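You operate a simulated robot arm through the tools that you are given. There is no shell and no other tool. Be economical: measure what you need, move in short steps, check, and stop when the job is done.

Carry out the task below with a simulated robot arm. There is one attempt and no reset: what you move stays moved.

Task
Stop the green-taped cycler, pull its card and rerun the plate on the program the thick white card names.
Fine: the thick yellow card goes on the loading bench; wait for DONE.

Only the result counts: the job must be done as asked and must still hold three seconds after the hand-in. Knocking over, shifting, dropping, spilling or breaking anything else fails it.

Robot
A 7-joint arm with a two-finger parallel gripper, fixed in place. Base frame: the origin is at the foot of the arm, x ahead of it, y to its left, z up. Readings come in m, degrees, newtons and seconds.
With the tool pointing down near the work surface it reaches from about 0.28 to 0.68 m from the base axis. Its first joint turns from -66.0 to 66.0 degrees. Payload 1.57 kg.
Tool frame: the origin (TCP) lies between the finger pads and is the grasp point; the fingertips stand 0.03 m ahead of it; z points along the fingers, y is the line along which they close. The gripper opens to 0.11 m. The fingers are 0.024 m wide and 0.012 m thick; the gripper's body (0.048 by 0.112 m) begins 0.078 m behind the TCP.
Orientation is that of the tool frame in the base frame, as [roll, pitch, yaw] about the fixed x, y, z axes, in that order (R = Rz(yaw) Ry(pitch) Rx(roll)). With the fingers straight down and closing along the base's y, the tool's x points along the base's -x, its y along +y and its z along -z.

Tools
- The arm moves only by the tool send_rows. Its argument "deltas" is one flat list of numbers, 7 for each row, row after row: the shift along the tool's x, y, z in m, then the turn, a rotation vector about the tool's x, y, z in rad, then the finger opening in m, from 0 to 0.11. In form: [dx, dy, dz, rx, ry, rz, claw, dx, dy, dz, rx, ry, rz, claw, ...]. A call has 1 to 8 rows; each row is the pose to reach, as a shift and turn from the pose commanded when the call began, along the tool's axes at that moment. Each row takes 0.2 s and may step no farther than 0.05 m and 8.6 degrees from the row before; otherwise, or with a gripper value out of range, the whole call is refused. Where a pose cannot be reached the arm comes as near as it can. A force on the tool above 40 N (or 10 N above the force at the start of the call, whichever is more), or a blocked arm, ends the call early, and 0.2 s more pass. The fingers move at their own pace (about 0.108 m/s each) and stop on an object; they squeeze with about 36 N. The grip force told is the motor's: it shows also when the fingers shut on nothing. Time passes only in rows, and 0.2 s behind the last, so rows that repeat a pose let the fingers close. The reply holds the time, the measured pose of the TCP, the force on the tool along the base axes, the opening and the grip force, in the units named above and with some noise, with the torque about the TCP (base axes, N m) and any sound that the robot's microphone picked up, and new pictures: "show" is both (left out), scene, wrist or none.
- Cameras (640 x 400 px; columns grow to the right, rows downward): "scene" is fixed at [0.1789, -0.4162, 1.3967]; the picture's right is [0.55, -0.83, 0.00], its down [-0.56, -0.37, -0.75] and it looks along [0.62, 0.41, -0.67] (base axes); focal length 214 px, centre (320, 200). "wrist" rides on the gripper at [0.07, 0.016, -0.141] in the tool frame; the picture's right is [-0.23, 0.97, 0.00], its down [-0.86, -0.20, -0.48] and it looks along [-0.47, -0.11, 0.88] (tool axes); focal length 222 px, centre (320, 200). There is no depth. A picture from a camera that has moved, and an enlarged one, comes with that camera's place and axes in the base frame and with its lens.
- enlarge(camera, box): a new picture of the part [left, top, right, bottom] of that camera's present view, enlarged. It takes no simulated time.
- hand_in(): hands the job in; it is judged then, once.

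Go step by step. Nothing tells you positions but the pictures and the camera data: compare them with the known pose of the tool, close in by small moves and look again before you grip or let go. The budget is 120 turns and 200 pictures, counting those below and the enlarged ones. Unless the task says otherwise, let go and move clear before handing in, and close with one line.

The tools are called after ">>>" as a command line: name --argument value ..., lists and objects as JSON in quotes. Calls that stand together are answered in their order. send_rows: Moves the arm, as the interface text tells. Its arguments: {"type":"object","properties":{"deltas":{"type":"array"},"show":{"type":"string","enum":["both","scene","wrist","none"]}},"required":["deltas"]} The other tools are called the same way: enlarge (camera, box) takes an enlarged picture of a part of a camera's view; hand_in () hands the job in.

At the start:

```text
time: 0.0
ee_pos: [0.3446, 0.1857, 1.2986]
tool_rot: [-180.0, 0.0, -180.0]
ft_force: [-0.5, -0.3, 0.6]
torque: [-0.01, 0.0, 0.04]
opening: 0.11
grip_force: 0.1
```

scene: 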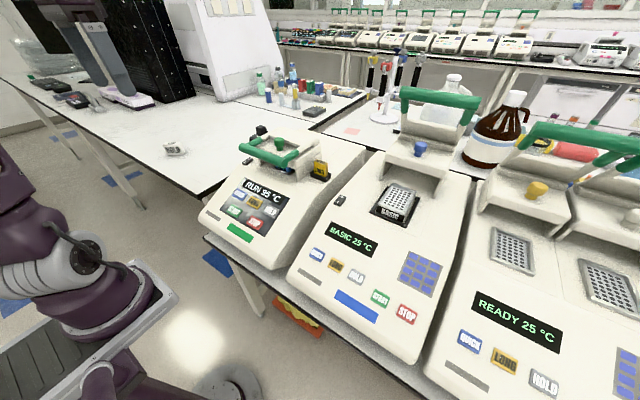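
wrist: 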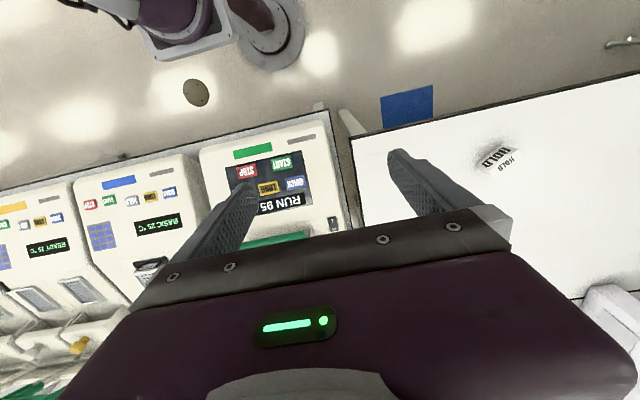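

I see a row of cyclers; the left one is green-taped and running at 95 °C, with a HOLD card on the white bench at left. I'll enlarge to read the labels.

>>> enlarge --camera "scene" --box '[190, 110, 350, 280]'

>>> enlarge --camera "scene" --box '[280, 160, 460, 350]'

>>> enlarge --camera "scene" --box '[140, 110, 240, 180]'

>>> enlarge --camera "wrist" --box '[190, 100, 350, 250]'

```text
2.35 times, centred on (270, 195) of scene
camera zoom: at [0.1789, -0.4162, 1.3967], right [0.55, -0.83, 0.0], down [-0.56, -0.37, -0.75], along [0.62, 0.41, -0.67], focal length 505 px, centre (438, 212)
```

zoom: 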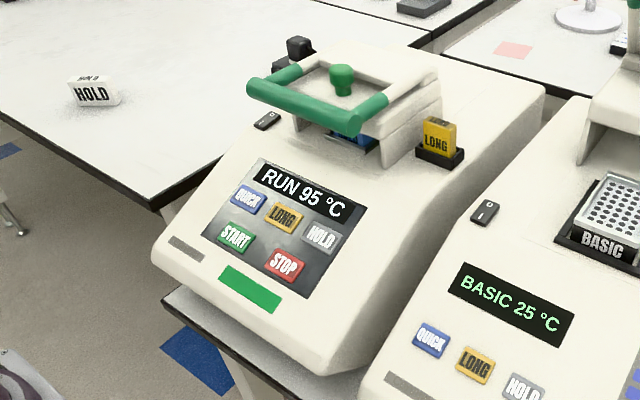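

```text
2.11 times, centred on (370, 255) of scene
camera zoom: at [0.1789, -0.4162, 1.3967], right [0.55, -0.83, 0.0], down [-0.56, -0.37, -0.75], along [0.62, 0.41, -0.67], focal length 452 px, centre (215, 84)
```

zoom: 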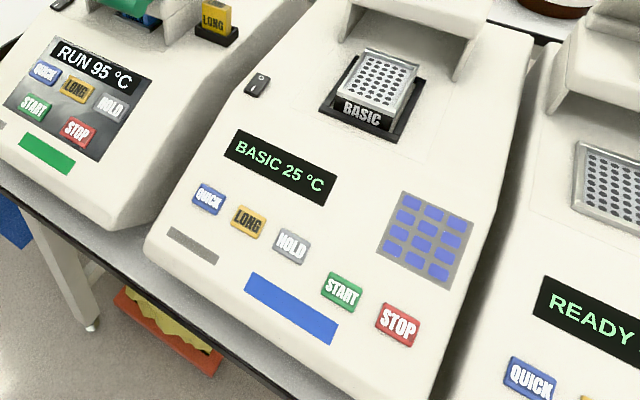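

```text
5.71 times, centred on (190, 145) of scene
camera zoom: at [0.1789, -0.4162, 1.3967], right [0.55, -0.83, 0.0], down [-0.56, -0.37, -0.75], along [0.62, 0.41, -0.67], focal length 1226 px, centre (1063, 514)
```

zoom: 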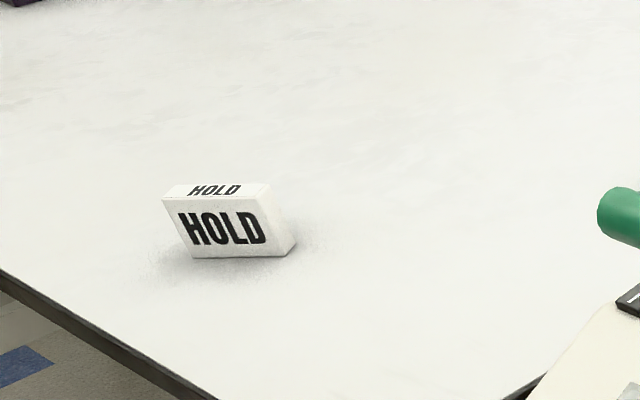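

```text
2.67 times, centred on (270, 175) of wrist
camera zoom: at [0.2743, 0.2018, 1.442], right [0.23, 0.97, 0.0], down [0.86, -0.2, 0.48], along [0.47, -0.11, -0.88], focal length 592 px, centre (453, 267)
```

zoom: 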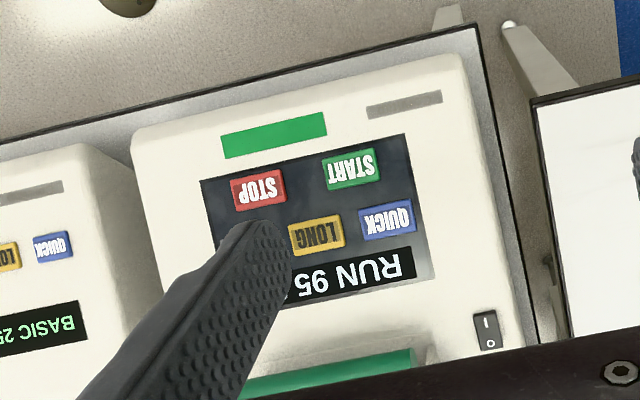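

STOP triangulates to about (0.43, -0.02, 0.92). I'll move above the panel for a closer look.

>>> send_rows --deltas '[-0.015, -0.035, 0.025, 0, 0, 0, 0.11, -0.03, -0.07, 0.05, 0, 0, 0, 0.11, -0.045, -0.105, 0.075, 0, 0, 0, 0.11, -0.06, -0.14, 0.1, 0, 0, 0, 0.11, -0.075, -0.175, 0.125, 0, 0, 0, 0.11, -0.085, -0.205, 0.15, 0, 0, 0, 0.11]'

```text
time: 1.4
ee_pos: [0.4295, -0.0204, 1.1496]
tool_rot: [-180.0, 0.0, 180.0]
ft_force: [0.2, -0.6, -0.4]
torque: [0.02, 0.01, 0.0]
opening: 0.1099
grip_force: 0.0
camera wrist: at [0.3593, -0.0037, 1.2919], right [0.23, 0.97, 0.0], down [0.86, -0.2, 0.48], along [0.47, -0.11, -0.88], focal length 222 px, centre (320, 200)
```

scene: 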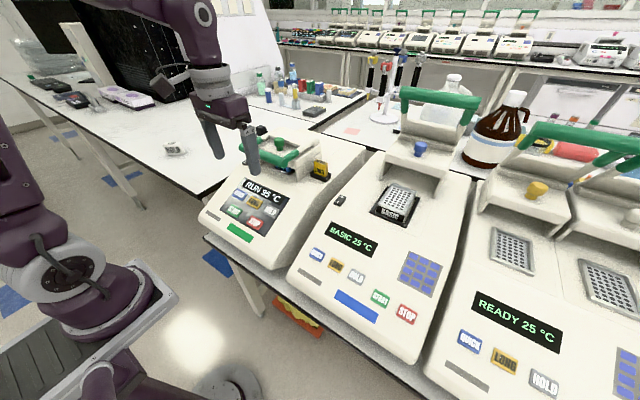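
wrist: 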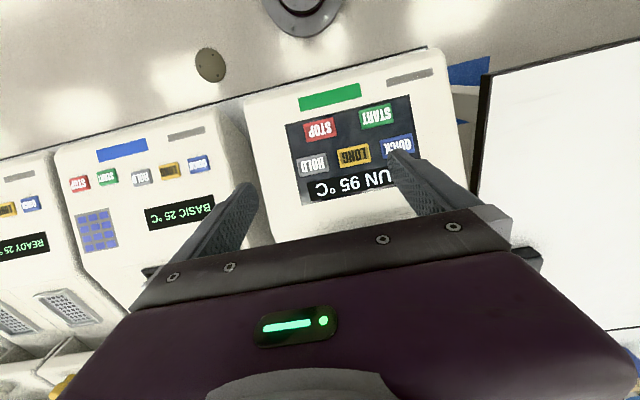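

STOP ≈ (0.430, -0.019, 0.92), on a panel sloping about 29°. I'll close the fingers, tilt the tool square to the panel, and stop short of STOP.

>>> send_rows --deltas '[0.01, 0, 0.04, 0, -0.1225, 0, 0.0, 0.02, 0, 0.08, 0, -0.245, 0, 0.0, 0.03, 0, 0.12, 0, -0.3675, 0, 0.0, 0.0375, 0.001, 0.16, 0, -0.49, 0, 0.0]'

>>> enlarge --camera "wrist" --box '[220, 80, 420, 220]'

>>> enlarge --camera "scene" --box '[190, 110, 350, 280]'

```text
time: 2.4
ee_pos: [0.3981, -0.0165, 0.9884]
tool_rot: [-178.4, 25.6, -177.9]
ft_force: [0.3, -0.3, 0.5]
torque: [-0.08, -0.02, -0.04]
opening: 0.0
grip_force: 20.8
out of reach, approached as far as the arm can: row 4
camera wrist: at [0.274, -0.001, 1.0851], right [0.18, 0.98, 0.07], down [0.57, -0.17, 0.81], along [0.8, -0.1, -0.59], focal length 222 px, centre (320, 200)
```

scene: 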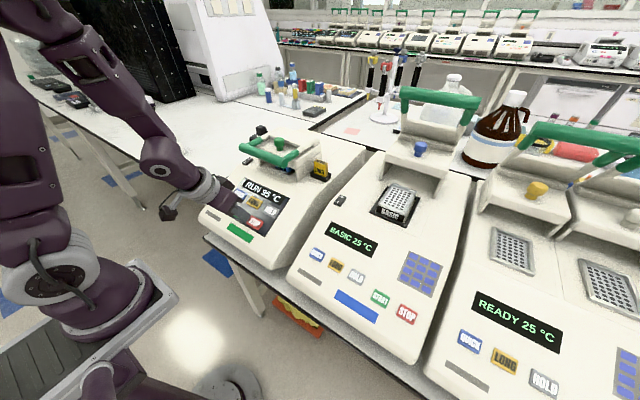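
wrist: 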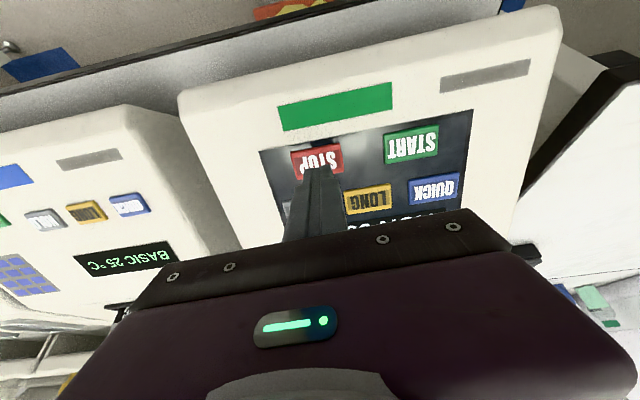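

```text
2.86 times, centred on (320, 150) of wrist
camera zoom: at [0.274, -0.001, 1.0851], right [0.18, 0.98, 0.07], down [0.57, -0.17, 0.81], along [0.8, -0.1, -0.59], focal length 635 px, centre (320, 343)
```

zoom: 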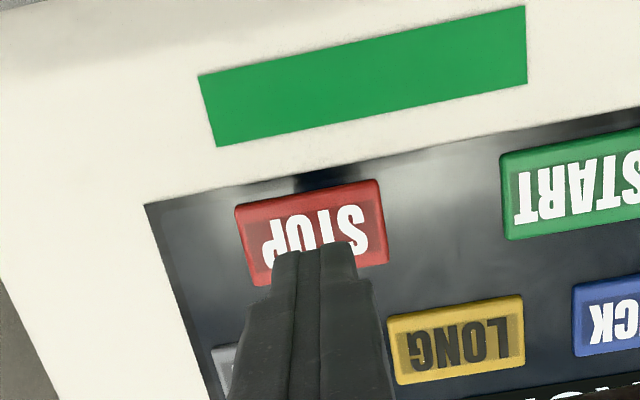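

```text
2.35 times, centred on (270, 195) of scene
camera zoom: at [0.1789, -0.4161, 1.3967], right [0.55, -0.83, 0.0], down [-0.56, -0.37, -0.75], along [0.62, 0.41, -0.67], focal length 505 px, centre (438, 212)
```

zoom: 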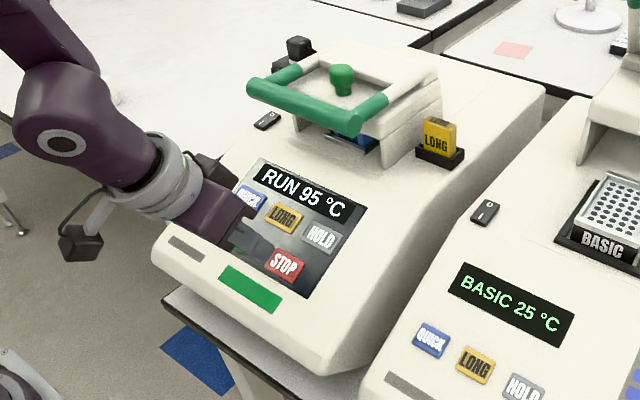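

The arm just misses that tilt, so I'll back off to about 20° and move to about 1 cm short of STOP.

>>> send_rows --deltas '[-0.002, 0, 0.02, 0, 0.07, 0, 0.0, -0.005, 0, 0.0396, 0, 0.14, 0, 0.0]' --show "wrist"

```text
time: 3.0
ee_pos: [0.4208, -0.0163, 0.9531]
tool_rot: [-178.6, 17.7, -178.3]
ft_force: [-3.0, 1.3, 6.2]
torque: [0.04, -0.02, 0.08]
opening: 0.0
grip_force: 20.8
heard: click
camera wrist: at [0.3103, 0.0003, 1.0676], right [0.19, 0.98, 0.05], down [0.67, -0.17, 0.72], along [0.71, -0.11, -0.69], focal length 222 px, centre (320, 200)
```

wrist: 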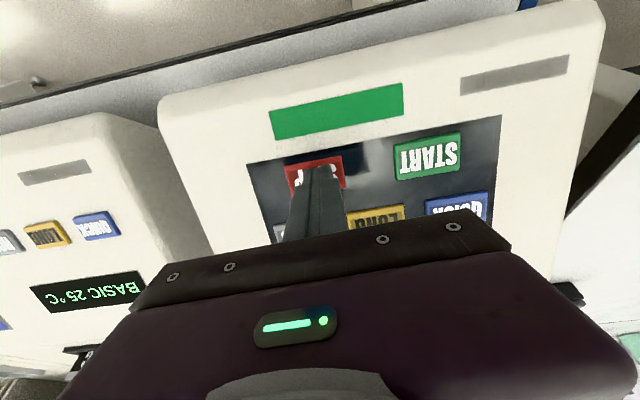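

A click was heard, and I think STOP was pressed. I'll back off and read the display.

>>> send_rows --deltas '[0, 0, -0.04, 0, 0, 0, 0.0, 0, 0, -0.08, 0, 0.1, 0, 0.0, 0, 0, -0.12, 0, 0.2, 0, 0.0, 0, 0, -0.16, 0, 0.309, 0, 0.0]' --show "wrist"

>>> enlarge --camera "scene" --box '[190, 110, 350, 280]'

```text
time: 4.0
ee_pos: [0.3716, -0.0145, 1.1065]
tool_rot: [-178.5, -0.1, -178.6]
ft_force: [-0.5, 0.3, -0.4]
torque: [-0.01, 0.0, -0.02]
opening: 0.0
grip_force: 21.3
camera wrist: at [0.3013, 0.0034, 1.2486], right [0.2, 0.98, -0.02], down [0.86, -0.17, 0.48], along [0.47, -0.12, -0.88], focal length 222 px, centre (320, 200)
```

wrist: 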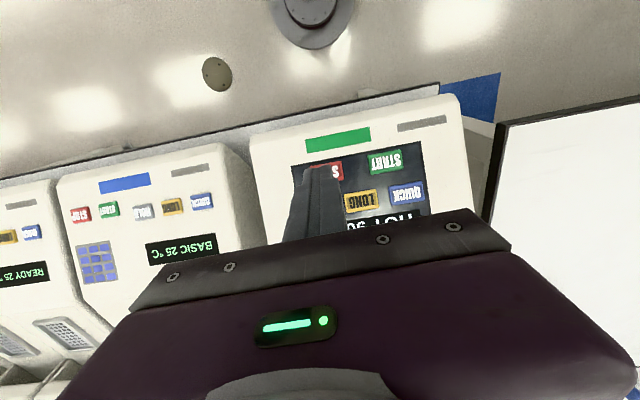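

```text
2.35 times, centred on (270, 195) of scene
camera zoom: at [0.1789, -0.4162, 1.3967], right [0.55, -0.83, 0.0], down [-0.56, -0.37, -0.75], along [0.62, 0.41, -0.67], focal length 505 px, centre (438, 212)
```

zoom: 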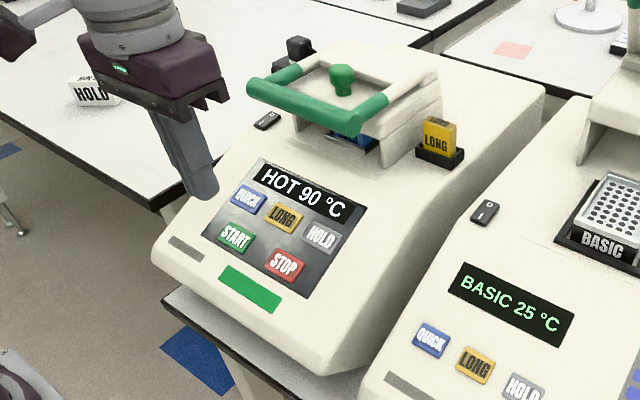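

Display reads "HOT 90 °C", so it stopped. Next I'll look at the LONG card from above.

>>> send_rows --deltas '[-0.02, -0.01, -0.04, 0, 0, 0, 0.11, -0.05, -0.02, -0.08, -0.013, 0, 0.012, 0.11, -0.08, -0.03, -0.115, -0.026, 0, 0.024, 0.11, -0.115, -0.04, -0.14, -0.026, 0, 0.024, 0.11, -0.148, -0.045, -0.144, -0.026, 0, 0.024, 0.11]' --show "both"

```text
refused: row 2 steps farther than a row can; nothing moved
```

>>> send_rows --deltas '[-0.02, -0.01, -0.04, 0, 0, 0, 0.11, -0.045, -0.018, -0.08, -0.013, 0, 0.012, 0.11, -0.075, -0.025, -0.115, -0.026, 0, 0.024, 0.11, -0.115, -0.035, -0.14, -0.026, 0, 0.024, 0.11, -0.148, -0.045, -0.144, -0.026, 0, 0.024, 0.11]' --show "both"

```text
time: 5.2
ee_pos: [0.52, -0.0512, 1.2503]
tool_rot: [179.8, -0.2, 180.0]
ft_force: [0.8, 0.3, 0.4]
torque: [0.02, 0.0, -0.01]
opening: 0.1102
grip_force: 0.1
camera wrist: at [0.4508, -0.0365, 1.392], right [0.23, 0.97, 0.0], down [0.86, -0.2, 0.48], along [0.46, -0.1, -0.88], focal length 222 px, centre (320, 200)
```

scene: 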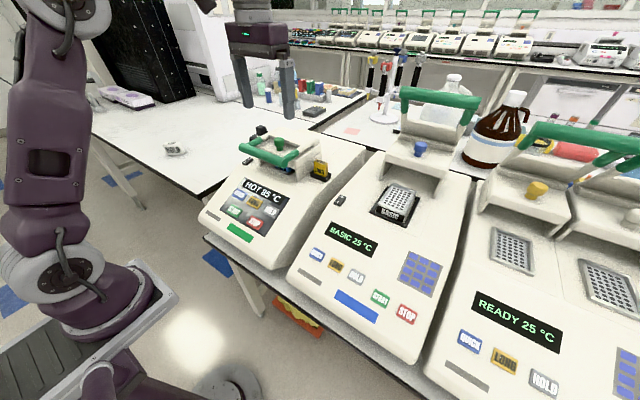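
wrist: 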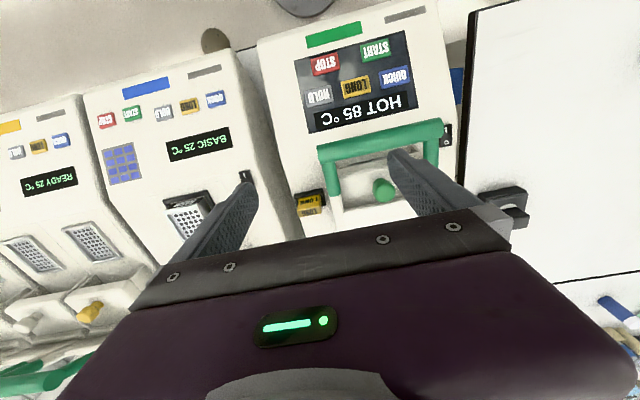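

>>> enlarge --camera "wrist" --box '[270, 160, 350, 240]'

>>> enlarge --camera "scene" --box '[290, 140, 350, 200]'

```text
5.00 times, centred on (310, 200) of wrist
camera zoom: at [0.4508, -0.0365, 1.392], right [0.23, 0.97, 0.0], down [0.86, -0.2, 0.48], along [0.46, -0.1, -0.88], focal length 1111 px, centre (370, 200)
```

zoom: 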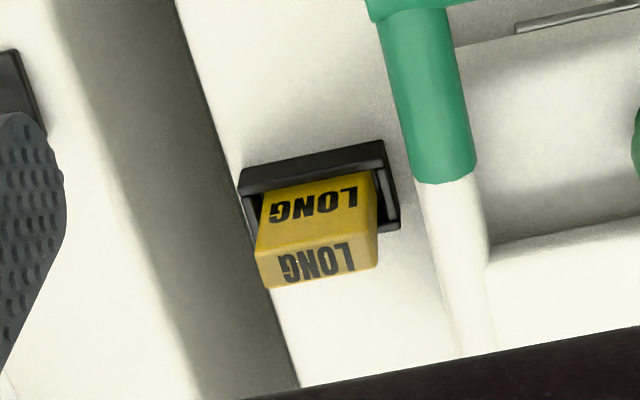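

```text
6.67 times, centred on (320, 170) of scene
camera zoom: at [0.1789, -0.4162, 1.3967], right [0.55, -0.83, 0.0], down [-0.56, -0.37, -0.75], along [0.62, 0.41, -0.67], focal length 1430 px, centre (320, 400)
```

zoom: 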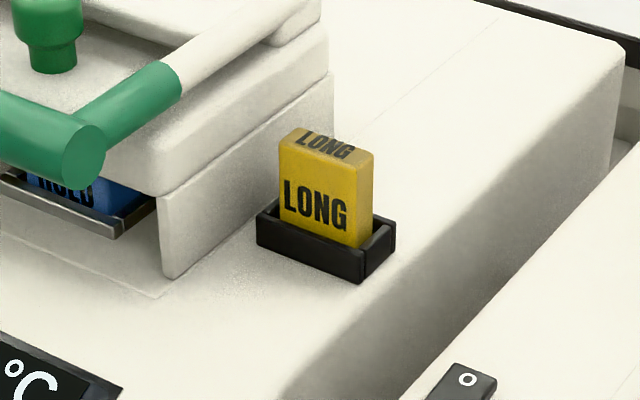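

The LONG card's top is at about (0.661, -0.102, 1.034) and it is roughly 46 mm wide in y. I'll hover above it with the fingers partly open, to stay clear of the lid.

>>> send_rows --deltas '[-0.04, -0.015, 0.01, 0, 0, 0, 0.064, -0.08, -0.03, 0.04, 0, 0, 0, 0.064, -0.11, -0.045, 0.07, 0, 0, 0, 0.064, -0.135, -0.051, 0.1, 0, 0, 0, 0.064]' --show "both"

>>> enlarge --camera "scene" --box '[260, 90, 380, 200]'

>>> enlarge --camera "wrist" --box '[250, 100, 400, 220]'

```text
refused: row 2 steps farther than a row can; nothing moved
```

```text
3.64 times, centred on (320, 145) of scene
camera zoom: at [0.1789, -0.4162, 1.3967], right [0.55, -0.83, 0.0], down [-0.56, -0.37, -0.75], along [0.62, 0.41, -0.67], focal length 780 px, centre (320, 400)
```

zoom: 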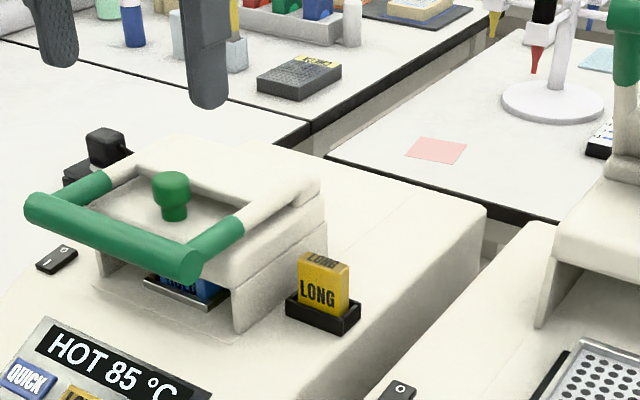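

```text
3.33 times, centred on (325, 160) of wrist
camera zoom: at [0.4508, -0.0365, 1.392], right [0.23, 0.97, 0.0], down [0.86, -0.2, 0.48], along [0.46, -0.1, -0.88], focal length 740 px, centre (303, 333)
```

zoom: 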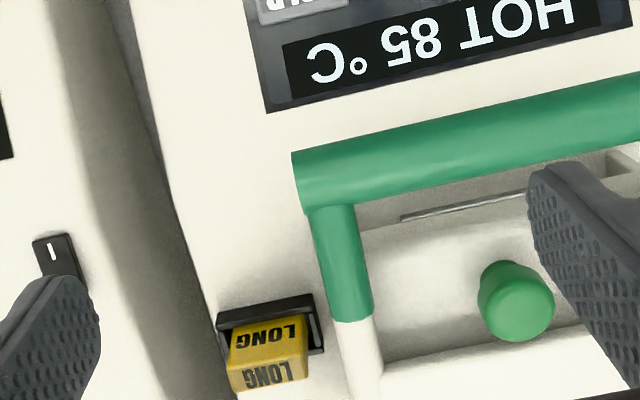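

Step too long, so I'll use smaller ones, and I'll read the labels in the background.

>>> send_rows --deltas '[-0.035, -0.013, 0.01, 0, 0, 0, 0.064, -0.07, -0.026, 0.035, 0, 0, 0, 0.064, -0.1, -0.04, 0.065, 0, 0, 0, 0.064, -0.135, -0.051, 0.09, 0, 0, 0, 0.064]' --show "both"

>>> enlarge --camera "scene" --box '[290, 95, 370, 145]'

>>> enlarge --camera "wrist" --box '[250, 100, 400, 220]'

>>> enlarge --camera "scene" --box '[250, 120, 350, 200]'

```text
time: 6.2
ee_pos: [0.621, -0.0969, 1.1429]
tool_rot: [179.8, -0.1, -179.9]
ft_force: [1.5, -0.3, 0.2]
torque: [0.01, 0.03, -0.01]
opening: 0.0642
grip_force: 0.1
out of reach, approached as far as the arm can: row 2, 3, 4
camera wrist: at [0.5509, -0.0819, 1.2852], right [0.23, 0.97, 0.0], down [0.86, -0.2, 0.48], along [0.47, -0.11, -0.88], focal length 222 px, centre (320, 200)
```

scene: 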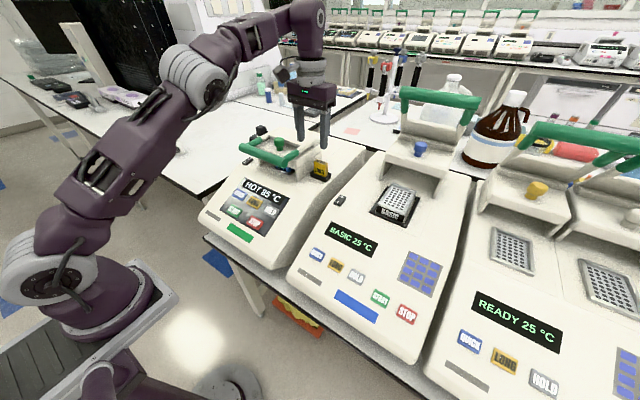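
wrist: 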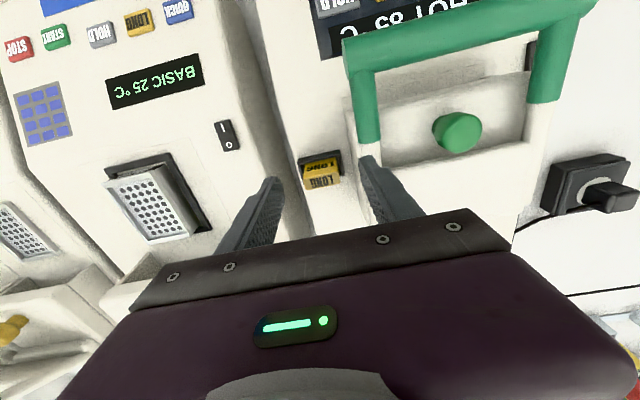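

```text
8.00 times, centred on (330, 120) of scene
camera zoom: at [0.179, -0.4162, 1.3967], right [0.55, -0.83, 0.0], down [-0.56, -0.37, -0.75], along [0.62, 0.41, -0.67], focal length 1716 px, centre (240, 840)
```

zoom: 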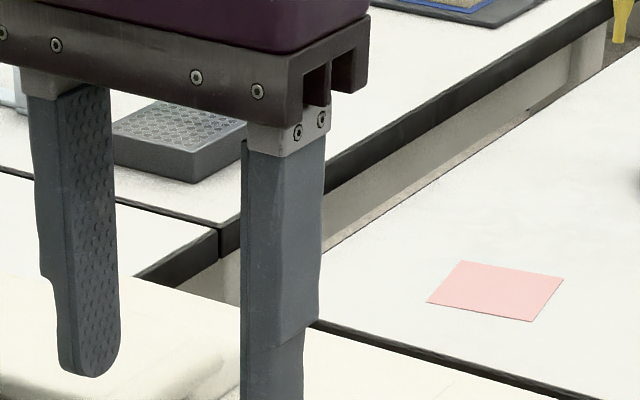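

```text
3.33 times, centred on (325, 160) of wrist
camera zoom: at [0.5509, -0.0819, 1.2852], right [0.23, 0.97, 0.0], down [0.86, -0.2, 0.48], along [0.47, -0.11, -0.88], focal length 740 px, centre (303, 333)
```

zoom: 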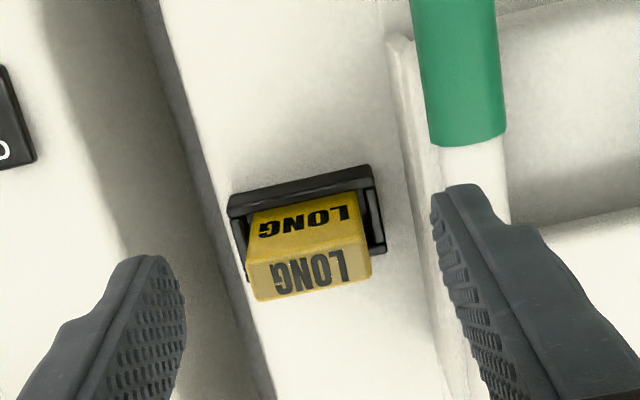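

```text
5.00 times, centred on (300, 160) of scene
camera zoom: at [0.179, -0.4162, 1.3967], right [0.55, -0.83, 0.0], down [-0.56, -0.37, -0.75], along [0.62, 0.41, -0.67], focal length 1072 px, centre (420, 400)
```

zoom: 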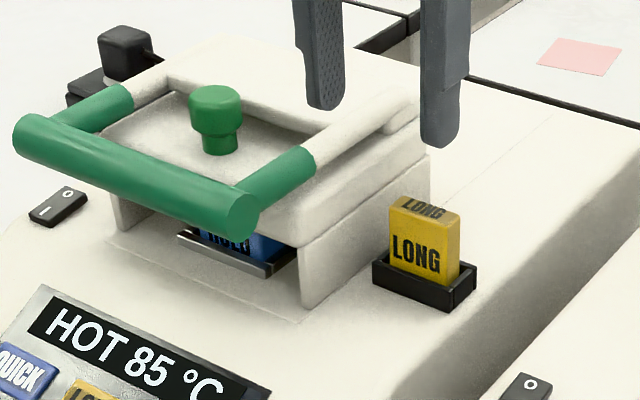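

The card centre refines to about (0.660, -0.104), with its top at 1.034. Straight down is at the edge of reach there, so I'll tilt the tool about 20° forward and hover just over it with a narrower opening.

>>> send_rows --deltas '[-0.005, -0.0025, 0.01, 0, -0.117, 0, 0.056, -0.015, -0.005, 0.025, 0, -0.233, 0, 0.056, -0.034, -0.0075, 0.053, 0, -0.349, 0, 0.056]' --show "both"

>>> enlarge --camera "wrist" --box '[250, 100, 400, 220]'

>>> enlarge --camera "scene" --box '[250, 120, 350, 200]'

```text
time: 7.0
ee_pos: [0.6518, -0.1042, 1.0895]
tool_rot: [179.8, 19.9, 179.9]
ft_force: [0.4, -0.5, -0.3]
torque: [0.0, 0.04, 0.02]
opening: 0.0563
grip_force: 0.1
camera wrist: at [0.539, -0.0898, 1.2001], right [0.21, 0.97, 0.08], down [0.64, -0.2, 0.74], along [0.74, -0.11, -0.67], focal length 222 px, centre (320, 200)
```

scene: 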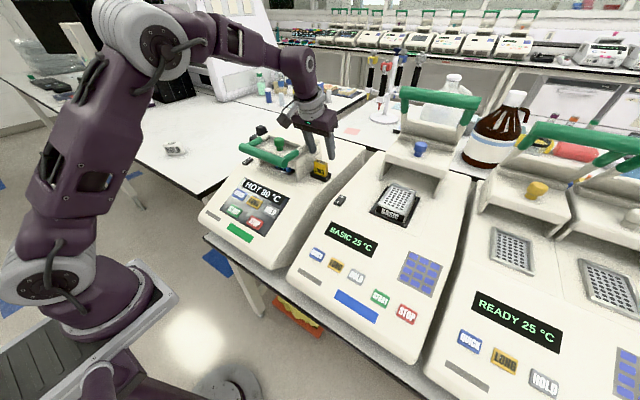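
wrist: 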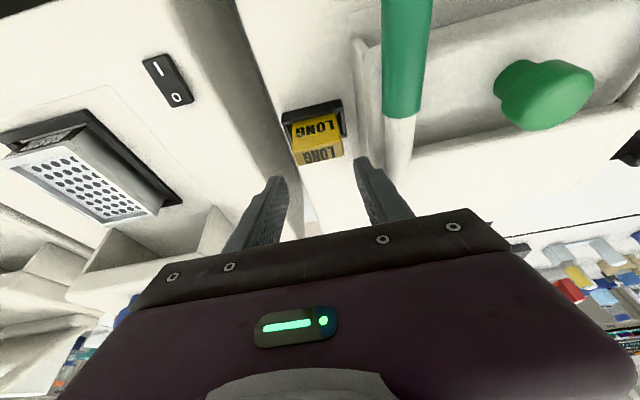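

```text
3.33 times, centred on (325, 160) of wrist
camera zoom: at [0.539, -0.0898, 1.2001], right [0.21, 0.97, 0.08], down [0.64, -0.2, 0.74], along [0.74, -0.11, -0.67], focal length 740 px, centre (303, 333)
```

zoom: 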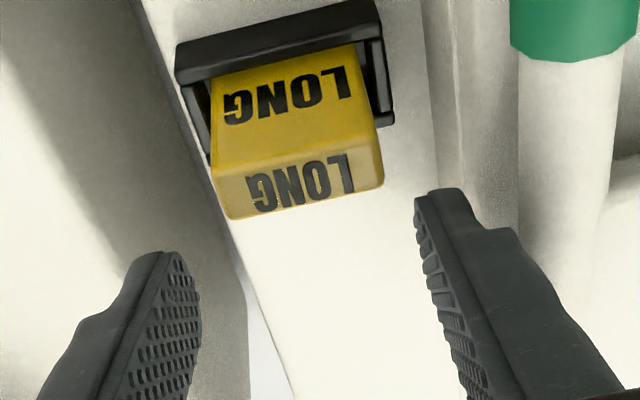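

```text
5.00 times, centred on (300, 160) of scene
camera zoom: at [0.1789, -0.4162, 1.3967], right [0.55, -0.83, 0.0], down [-0.56, -0.37, -0.75], along [0.62, 0.41, -0.67], focal length 1072 px, centre (420, 400)
```

zoom: 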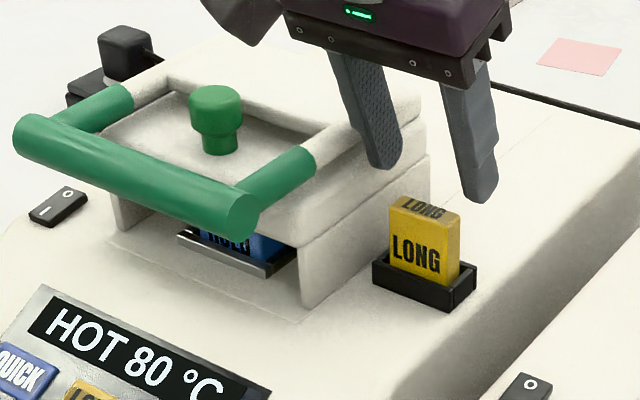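

Card position is confirmed at (0.661, -0.104). I'll descend around it with the fingers open, then check before closing.

>>> send_rows --deltas '[0.005, 0, 0.02, 0, 0, 0, 0.056, 0.01, 0, 0.04, 0, 0, 0, 0.056, 0.016, 0, 0.0575, 0, 0, 0, 0.056]' --show "wrist"

>>> enlarge --camera "wrist" --box '[250, 100, 400, 220]'

>>> enlarge --camera "scene" --box '[270, 120, 370, 200]'

```text
time: 7.8
ee_pos: [0.6575, -0.1055, 1.0348]
tool_rot: [179.9, 20.4, 179.9]
ft_force: [-18.4, 0.1, 37.0]
torque: [1.14, 0.63, 0.49]
opening: 0.0569
grip_force: 0.5
camera wrist: at [0.5431, -0.0898, 1.1445], right [0.21, 0.97, 0.08], down [0.64, -0.2, 0.75], along [0.74, -0.11, -0.66], focal length 222 px, centre (320, 200)
```

wrist: 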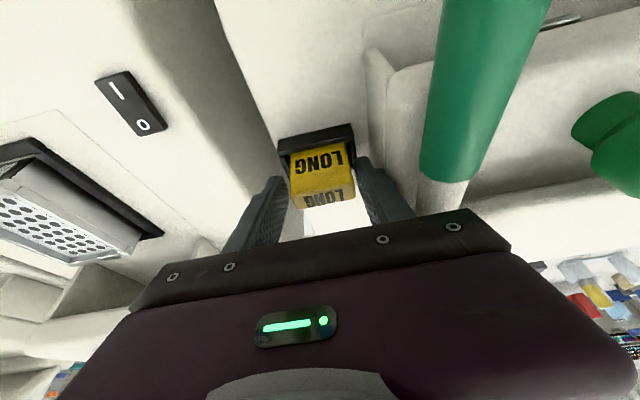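

```text
3.33 times, centred on (325, 160) of wrist
camera zoom: at [0.5431, -0.0898, 1.1445], right [0.21, 0.97, 0.08], down [0.64, -0.2, 0.75], along [0.74, -0.11, -0.66], focal length 740 px, centre (303, 333)
```

zoom: 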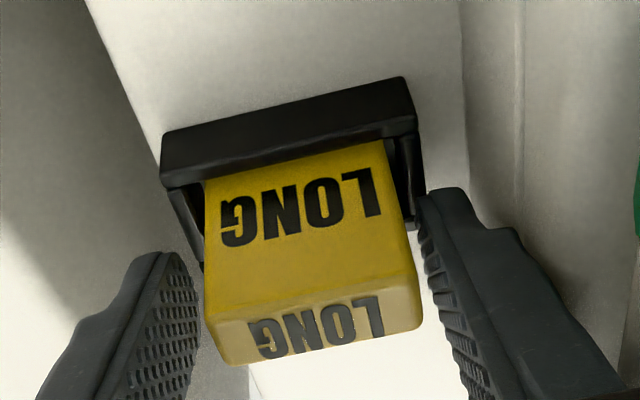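

```text
5.00 times, centred on (320, 160) of scene
camera zoom: at [0.1775, -0.4161, 1.3969], right [0.55, -0.83, 0.0], down [-0.56, -0.37, -0.75], along [0.62, 0.41, -0.67], focal length 1072 px, centre (320, 400)
```

zoom: 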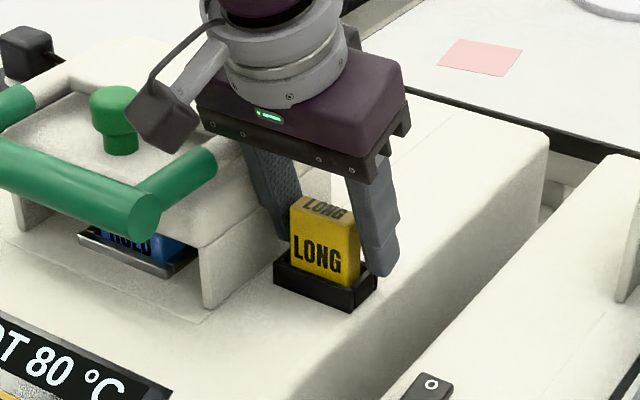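

Contact of about 37 N: the right fingertip is resting on the holder rim. I'll back off a few mm and then close on the card.

>>> send_rows --deltas '[-0.002, 0, -0.01, 0, 0, 0, 0.056, -0.002, 0, -0.01, 0, 0, 0, 0.056]' --show "wrist"

>>> enlarge --camera "wrist" --box '[250, 100, 400, 220]'

>>> enlarge --camera "scene" --box '[295, 140, 345, 180]'

```text
time: 8.4
ee_pos: [0.6569, -0.1057, 1.0407]
tool_rot: [179.8, 19.9, -180.0]
ft_force: [-0.6, 0.3, -0.4]
torque: [-0.02, 0.01, 0.0]
opening: 0.056
grip_force: 0.0
camera wrist: at [0.5423, -0.0896, 1.1513], right [0.21, 0.97, 0.08], down [0.64, -0.2, 0.74], along [0.74, -0.11, -0.67], focal length 222 px, centre (320, 200)
```

wrist: 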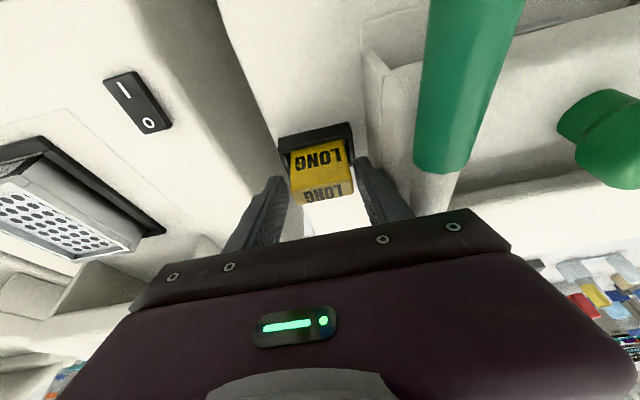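

```text
3.33 times, centred on (325, 160) of wrist
camera zoom: at [0.5423, -0.0896, 1.1513], right [0.21, 0.97, 0.08], down [0.64, -0.2, 0.74], along [0.74, -0.11, -0.67], focal length 740 px, centre (303, 333)
```

zoom: 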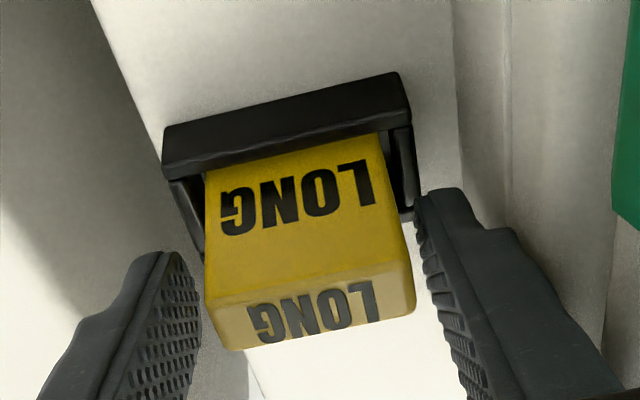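

```text
10.00 times, centred on (320, 160) of scene
camera zoom: at [0.1789, -0.4162, 1.3967], right [0.55, -0.83, 0.0], down [-0.56, -0.37, -0.75], along [0.62, 0.41, -0.67], focal length 2145 px, centre (320, 600)
```

zoom: 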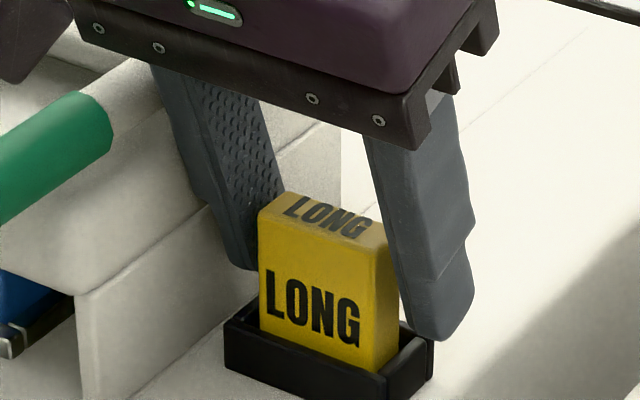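

Fingers now straddle the card without contact. Closing the grip.

>>> send_rows --deltas '[0, 0.001, 0, 0, 0, 0, 0.045, 0, 0.001, 0, 0, 0, 0, 0.03, 0, 0.001, 0, 0, 0, 0, 0.03]' --show "wrist"

```text
time: 9.2
ee_pos: [0.6574, -0.1047, 1.0414]
tool_rot: [179.8, 19.9, 179.9]
ft_force: [0.9, 0.2, 0.3]
torque: [-0.01, -0.01, -0.01]
opening: 0.0428
grip_force: 36.0
camera wrist: at [0.5426, -0.0887, 1.1518], right [0.21, 0.97, 0.08], down [0.64, -0.2, 0.74], along [0.74, -0.11, -0.67], focal length 222 px, centre (320, 200)
```

wrist: 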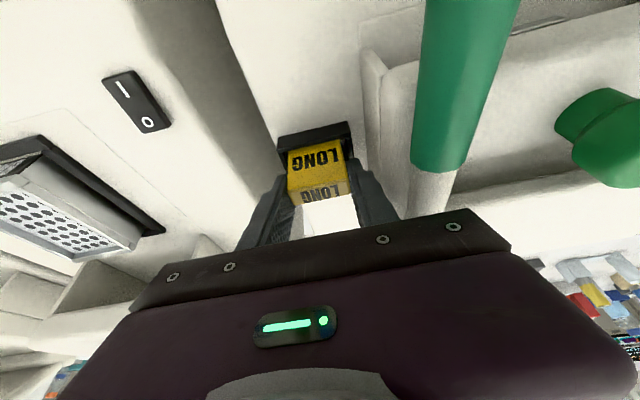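

Card gripped at 43 mm. I'll pull straight up slowly.

>>> send_rows --deltas '[-0.0034, 0, -0.0094, 0, 0, 0, 0.03, -0.0068, 0, -0.0188, 0, 0, 0, 0.03, -0.0103, 0, -0.0282, 0, 0, 0, 0.03, -0.0137, 0, -0.0376, 0, 0, 0, 0.03, -0.0188, 0, -0.0517, 0, 0, 0, 0.03]' --show "none"

>>> enlarge --camera "scene" --box '[240, 90, 380, 200]'

```text
time: 10.4
ee_pos: [0.656, -0.1049, 1.0965]
tool_rot: [179.8, 19.9, 180.0]
ft_force: [0.1, 0.0, -1.0]
torque: [0.03, 0.02, 0.0]
opening: 0.043
grip_force: 36.3
```

```text
3.64 times, centred on (310, 145) of scene
camera zoom: at [0.1789, -0.4162, 1.3967], right [0.55, -0.83, 0.0], down [-0.56, -0.37, -0.75], along [0.62, 0.41, -0.67], focal length 780 px, centre (356, 400)
```

zoom: 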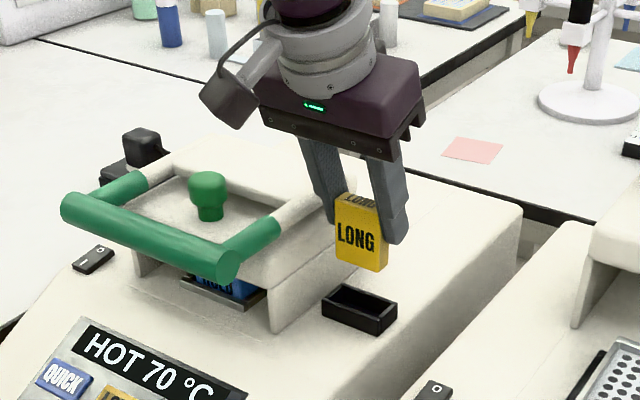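

Card is out and upright in the grip. I'll retract and raise, then swing left toward the white bench, whose near edge is at x ≈ 0.42, y ≥ 0.25.

>>> send_rows --deltas '[0.0254, 0, -0.0412, 0, 0, 0, 0.03, 0.0508, 0, -0.0824, 0, 0, 0, 0.03, 0.0762, 0, -0.1236, 0, 0, 0, 0.03, 0.1087, 0, -0.146, 0, 0, 0, 0.03, 0.1087, 0.045, -0.146, 0, 0, 0, 0.03, 0.1087, 0.09, -0.146, 0, 0, 0, 0.03, 0.1087, 0.135, -0.146, 0, 0, 0, 0.03, 0.1087, 0.18, -0.146, 0, 0, 0, 0.03]' --show "none"

>>> send_rows --deltas '[0, 0.045, 0, 0, 0, 0, 0.03, 0, 0.09, 0, 0, 0, 0, 0.03, 0, 0.135, 0, 0, 0, 0, 0.03, 0, 0.18, 0, 0, 0, 0, 0.03, 0, 0.225, 0, 0, 0, 0, 0.03, 0, 0.265, 0, 0, 0, 0, 0.03]' --show "both"

```text
time: 12.2
ee_pos: [0.5042, 0.075, 1.1956]
tool_rot: [179.8, 20.0, 179.9]
ft_force: [0.6, 0.2, 0.0]
torque: [-0.03, 0.0, -0.01]
opening: 0.043
grip_force: 36.4
```

```text
time: 13.6
ee_pos: [0.5035, 0.3395, 1.199]
tool_rot: [179.9, 20.1, 179.9]
ft_force: [0.0, -0.2, -0.7]
torque: [-0.01, -0.01, -0.03]
opening: 0.0431
grip_force: 35.8
camera wrist: at [0.39, 0.3556, 1.3087], right [0.21, 0.97, 0.08], down [0.64, -0.2, 0.74], along [0.74, -0.11, -0.67], focal length 222 px, centre (320, 200)
```

scene: 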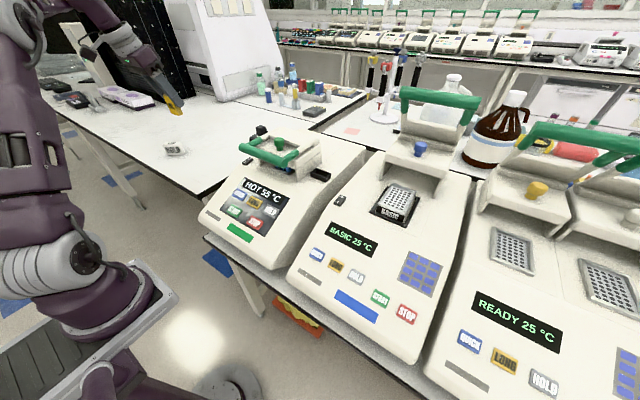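
wrist: 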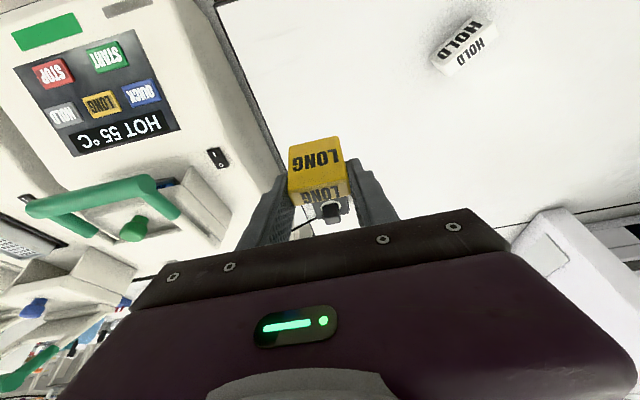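

The bench is about z ≈ 0.88, and the HOLD card is at about (0.54, 0.585). I'll lower over (0.49, 0.39), well clear of it.

>>> send_rows --deltas '[0.016, 0.012, 0.0365, 0, 0, 0, 0.03, 0.032, 0.024, 0.073, 0, 0, 0, 0.03, 0.048, 0.036, 0.1095, 0, 0, 0, 0.03, 0.064, 0.048, 0.146, 0, 0, 0, 0.03, 0.0807, 0.05, 0.1825, 0, 0, 0, 0.03]' --show "both"

>>> enlarge --camera "scene" --box '[120, 60, 260, 170]'

```text
time: 14.8
ee_pos: [0.4896, 0.3911, 0.9983]
tool_rot: [179.7, 20.0, 179.9]
ft_force: [0.2, 0.2, -1.6]
torque: [-0.01, 0.02, 0.01]
opening: 0.0431
grip_force: 36.0
camera wrist: at [0.3766, 0.4065, 1.1089], right [0.21, 0.97, 0.08], down [0.64, -0.2, 0.74], along [0.74, -0.11, -0.67], focal length 222 px, centre (320, 200)
```

scene: 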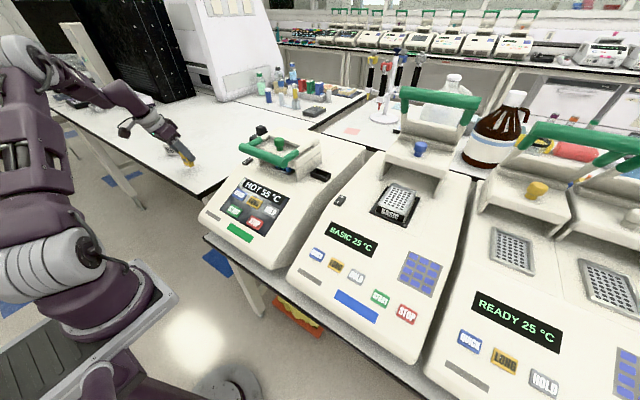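
wrist: 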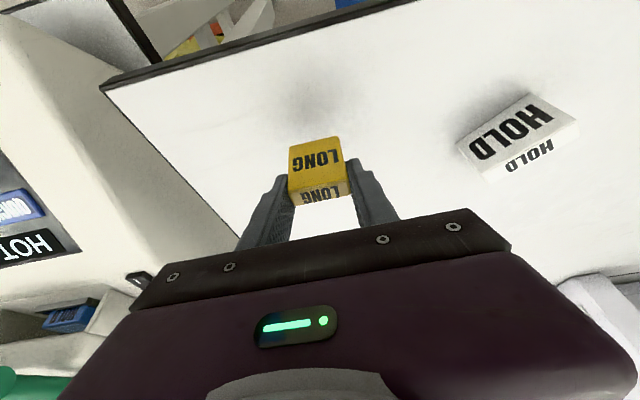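

```text
3.64 times, centred on (190, 115) of scene
camera zoom: at [0.1789, -0.4162, 1.3967], right [0.55, -0.83, 0.0], down [-0.56, -0.37, -0.75], along [0.62, 0.41, -0.67], focal length 780 px, centre (793, 509)
```

zoom: 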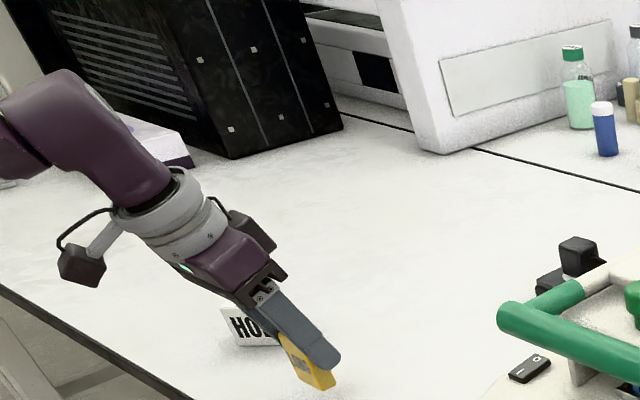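

Now I'll lower carefully toward contact.

>>> send_rows --deltas '[0.0068, 0, 0.0188, 0, 0, 0, 0.03, 0.012, 0, 0.0329, 0, 0, 0, 0.03, 0.0144, 0, 0.0395, 0, 0, 0, 0.03]' --show "wrist"

>>> enlarge --camera "scene" --box '[150, 110, 230, 190]'

```text
time: 15.6
ee_pos: [0.4917, 0.3915, 0.9592]
tool_rot: [179.5, 20.3, 179.9]
ft_force: [5.8, -0.3, 34.6]
torque: [-0.21, -0.12, 0.0]
opening: 0.0436
grip_force: 36.0
camera wrist: at [0.3775, 0.4064, 1.0686], right [0.21, 0.97, 0.09], down [0.64, -0.2, 0.74], along [0.74, -0.1, -0.66], focal length 222 px, centre (320, 200)
```

wrist: 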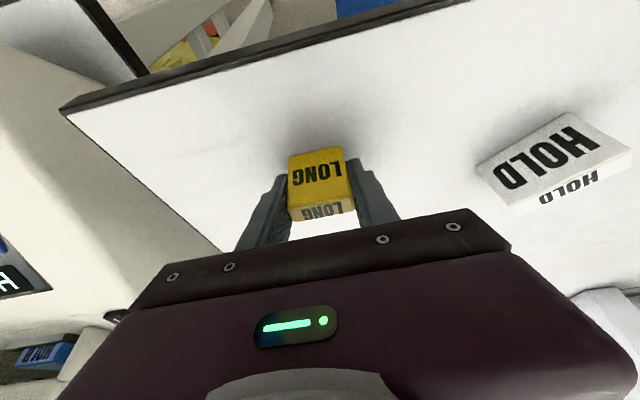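

```text
5.00 times, centred on (190, 150) of scene
camera zoom: at [0.1785, -0.4166, 1.3966], right [0.55, -0.83, 0.0], down [-0.56, -0.37, -0.75], along [0.62, 0.41, -0.67], focal length 1072 px, centre (970, 450)
```

zoom: 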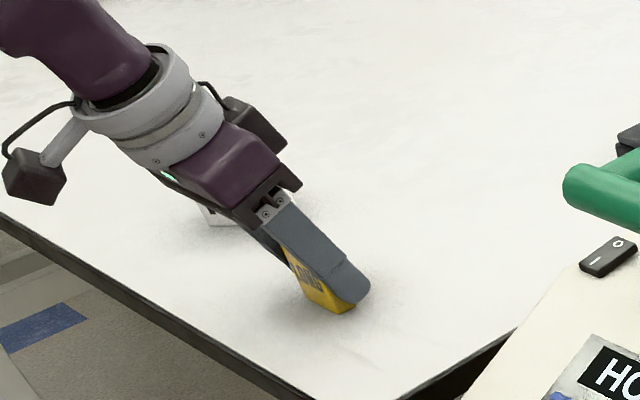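

Card is on the bench (35 N). I'll relieve the push and then open.

>>> send_rows --deltas '[-0.001, 0, -0.0028, 0, 0, 0, 0.03]' --show "none"

```text
time: 16.0
ee_pos: [0.4895, 0.3909, 0.9586]
tool_rot: [179.8, 19.7, 180.0]
ft_force: [4.4, 2.6, 15.5]
torque: [0.08, -0.22, -0.01]
opening: 0.0431
grip_force: 36.1
```

>>> send_rows --deltas '[-0.0004, 0, -0.0014, 0, 0, 0, 0.043, -0.0004, 0, -0.0014, 0, 0, 0, 0.05, -0.0004, 0, -0.0014, 0, 0, 0, 0.065]' --show "wrist"

>>> enlarge --camera "scene" --box '[150, 110, 230, 190]'

```text
time: 16.8
ee_pos: [0.4896, 0.392, 0.9626]
tool_rot: [179.8, 20.0, 180.0]
ft_force: [0.5, -0.3, -0.6]
torque: [0.02, -0.01, -0.02]
opening: 0.065
grip_force: 0.0
camera wrist: at [0.3764, 0.4064, 1.0715], right [0.21, 0.97, 0.08], down [0.64, -0.2, 0.74], along [0.74, -0.11, -0.67], focal length 222 px, centre (320, 200)
```

wrist: 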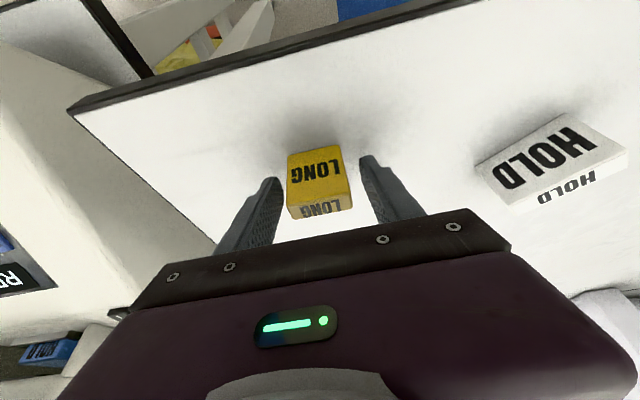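

```text
5.00 times, centred on (190, 150) of scene
camera zoom: at [0.1789, -0.4162, 1.3967], right [0.55, -0.83, 0.0], down [-0.56, -0.37, -0.75], along [0.62, 0.41, -0.67], focal length 1072 px, centre (970, 450)
```

zoom: 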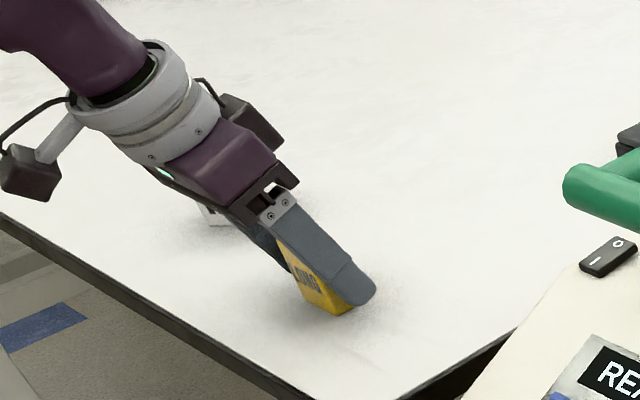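

Card is standing and released, and the display now starts "RE…". I'll back off along the tool axis and swing back.

>>> enlarge --camera "wrist" --box '[0, 310, 120, 390]'

>>> send_rows --deltas '[0, 0, -0.03, 0, 0, 0, 0.065, 0, 0, -0.07, 0, 0, 0, 0.065, 0, 0, -0.115, 0, 0, 0, 0.065, 0, 0, -0.16, 0, 0, 0, 0.065, 0, 0, -0.205, 0, 0, 0, 0.065]' --show "both"

>>> enlarge --camera "scene" --box '[160, 120, 320, 250]'

```text
5.00 times, centred on (60, 350) of wrist
camera zoom: at [0.3764, 0.4064, 1.0715], right [0.21, 0.97, 0.08], down [0.64, -0.2, 0.74], along [0.74, -0.11, -0.67], focal length 1111 px, centre (1620, -550)
```

zoom: 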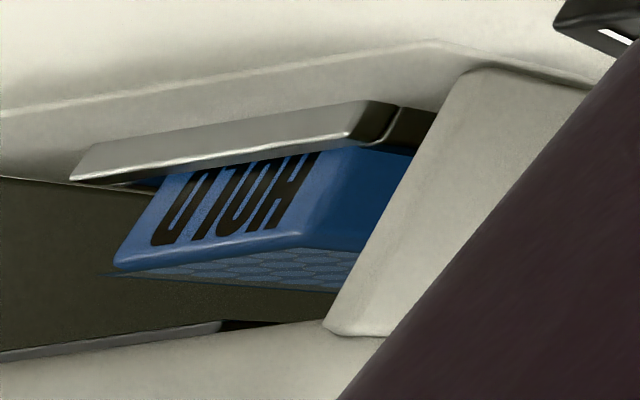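

```text
time: 18.0
ee_pos: [0.4215, 0.3899, 1.1535]
tool_rot: [179.8, 20.0, 179.8]
ft_force: [-1.2, -0.7, 0.3]
torque: [0.02, 0.02, 0.0]
opening: 0.065
grip_force: 0.0
camera wrist: at [0.3082, 0.4059, 1.2642], right [0.21, 0.97, 0.08], down [0.64, -0.2, 0.74], along [0.74, -0.11, -0.67], focal length 222 px, centre (320, 200)
```

scene: 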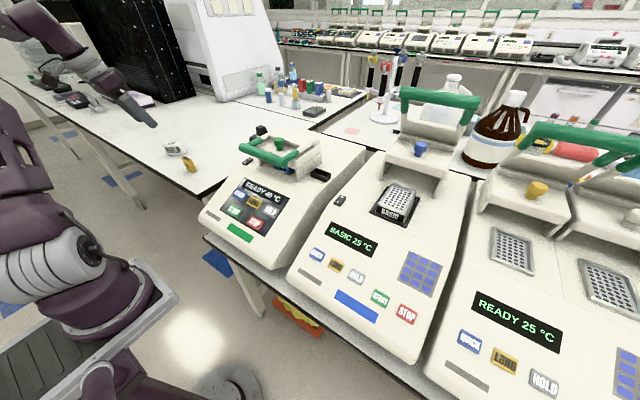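
wrist: 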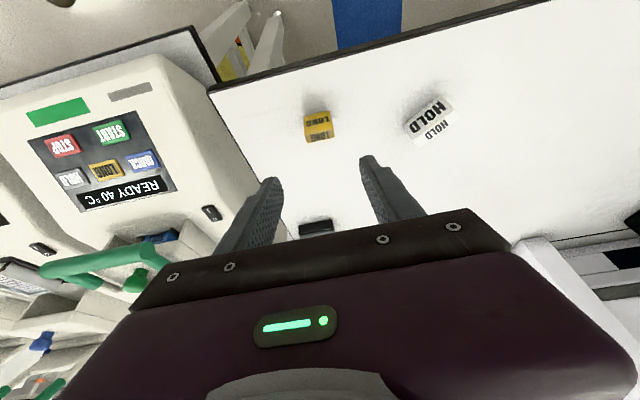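

```text
3.08 times, centred on (240, 185) of scene
camera zoom: at [0.1789, -0.4162, 1.3967], right [0.55, -0.83, 0.0], down [-0.56, -0.37, -0.75], along [0.62, 0.41, -0.67], focal length 660 px, centre (566, 246)
```

zoom: 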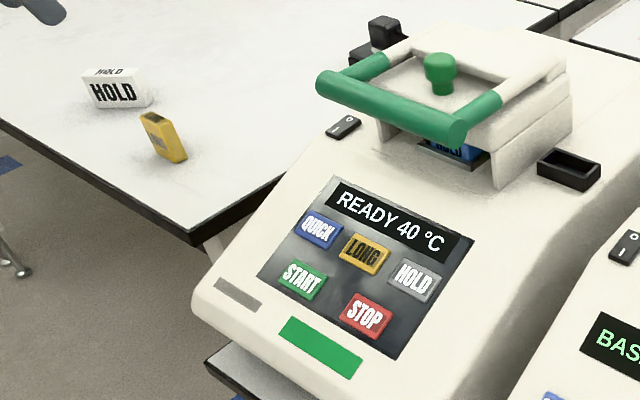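

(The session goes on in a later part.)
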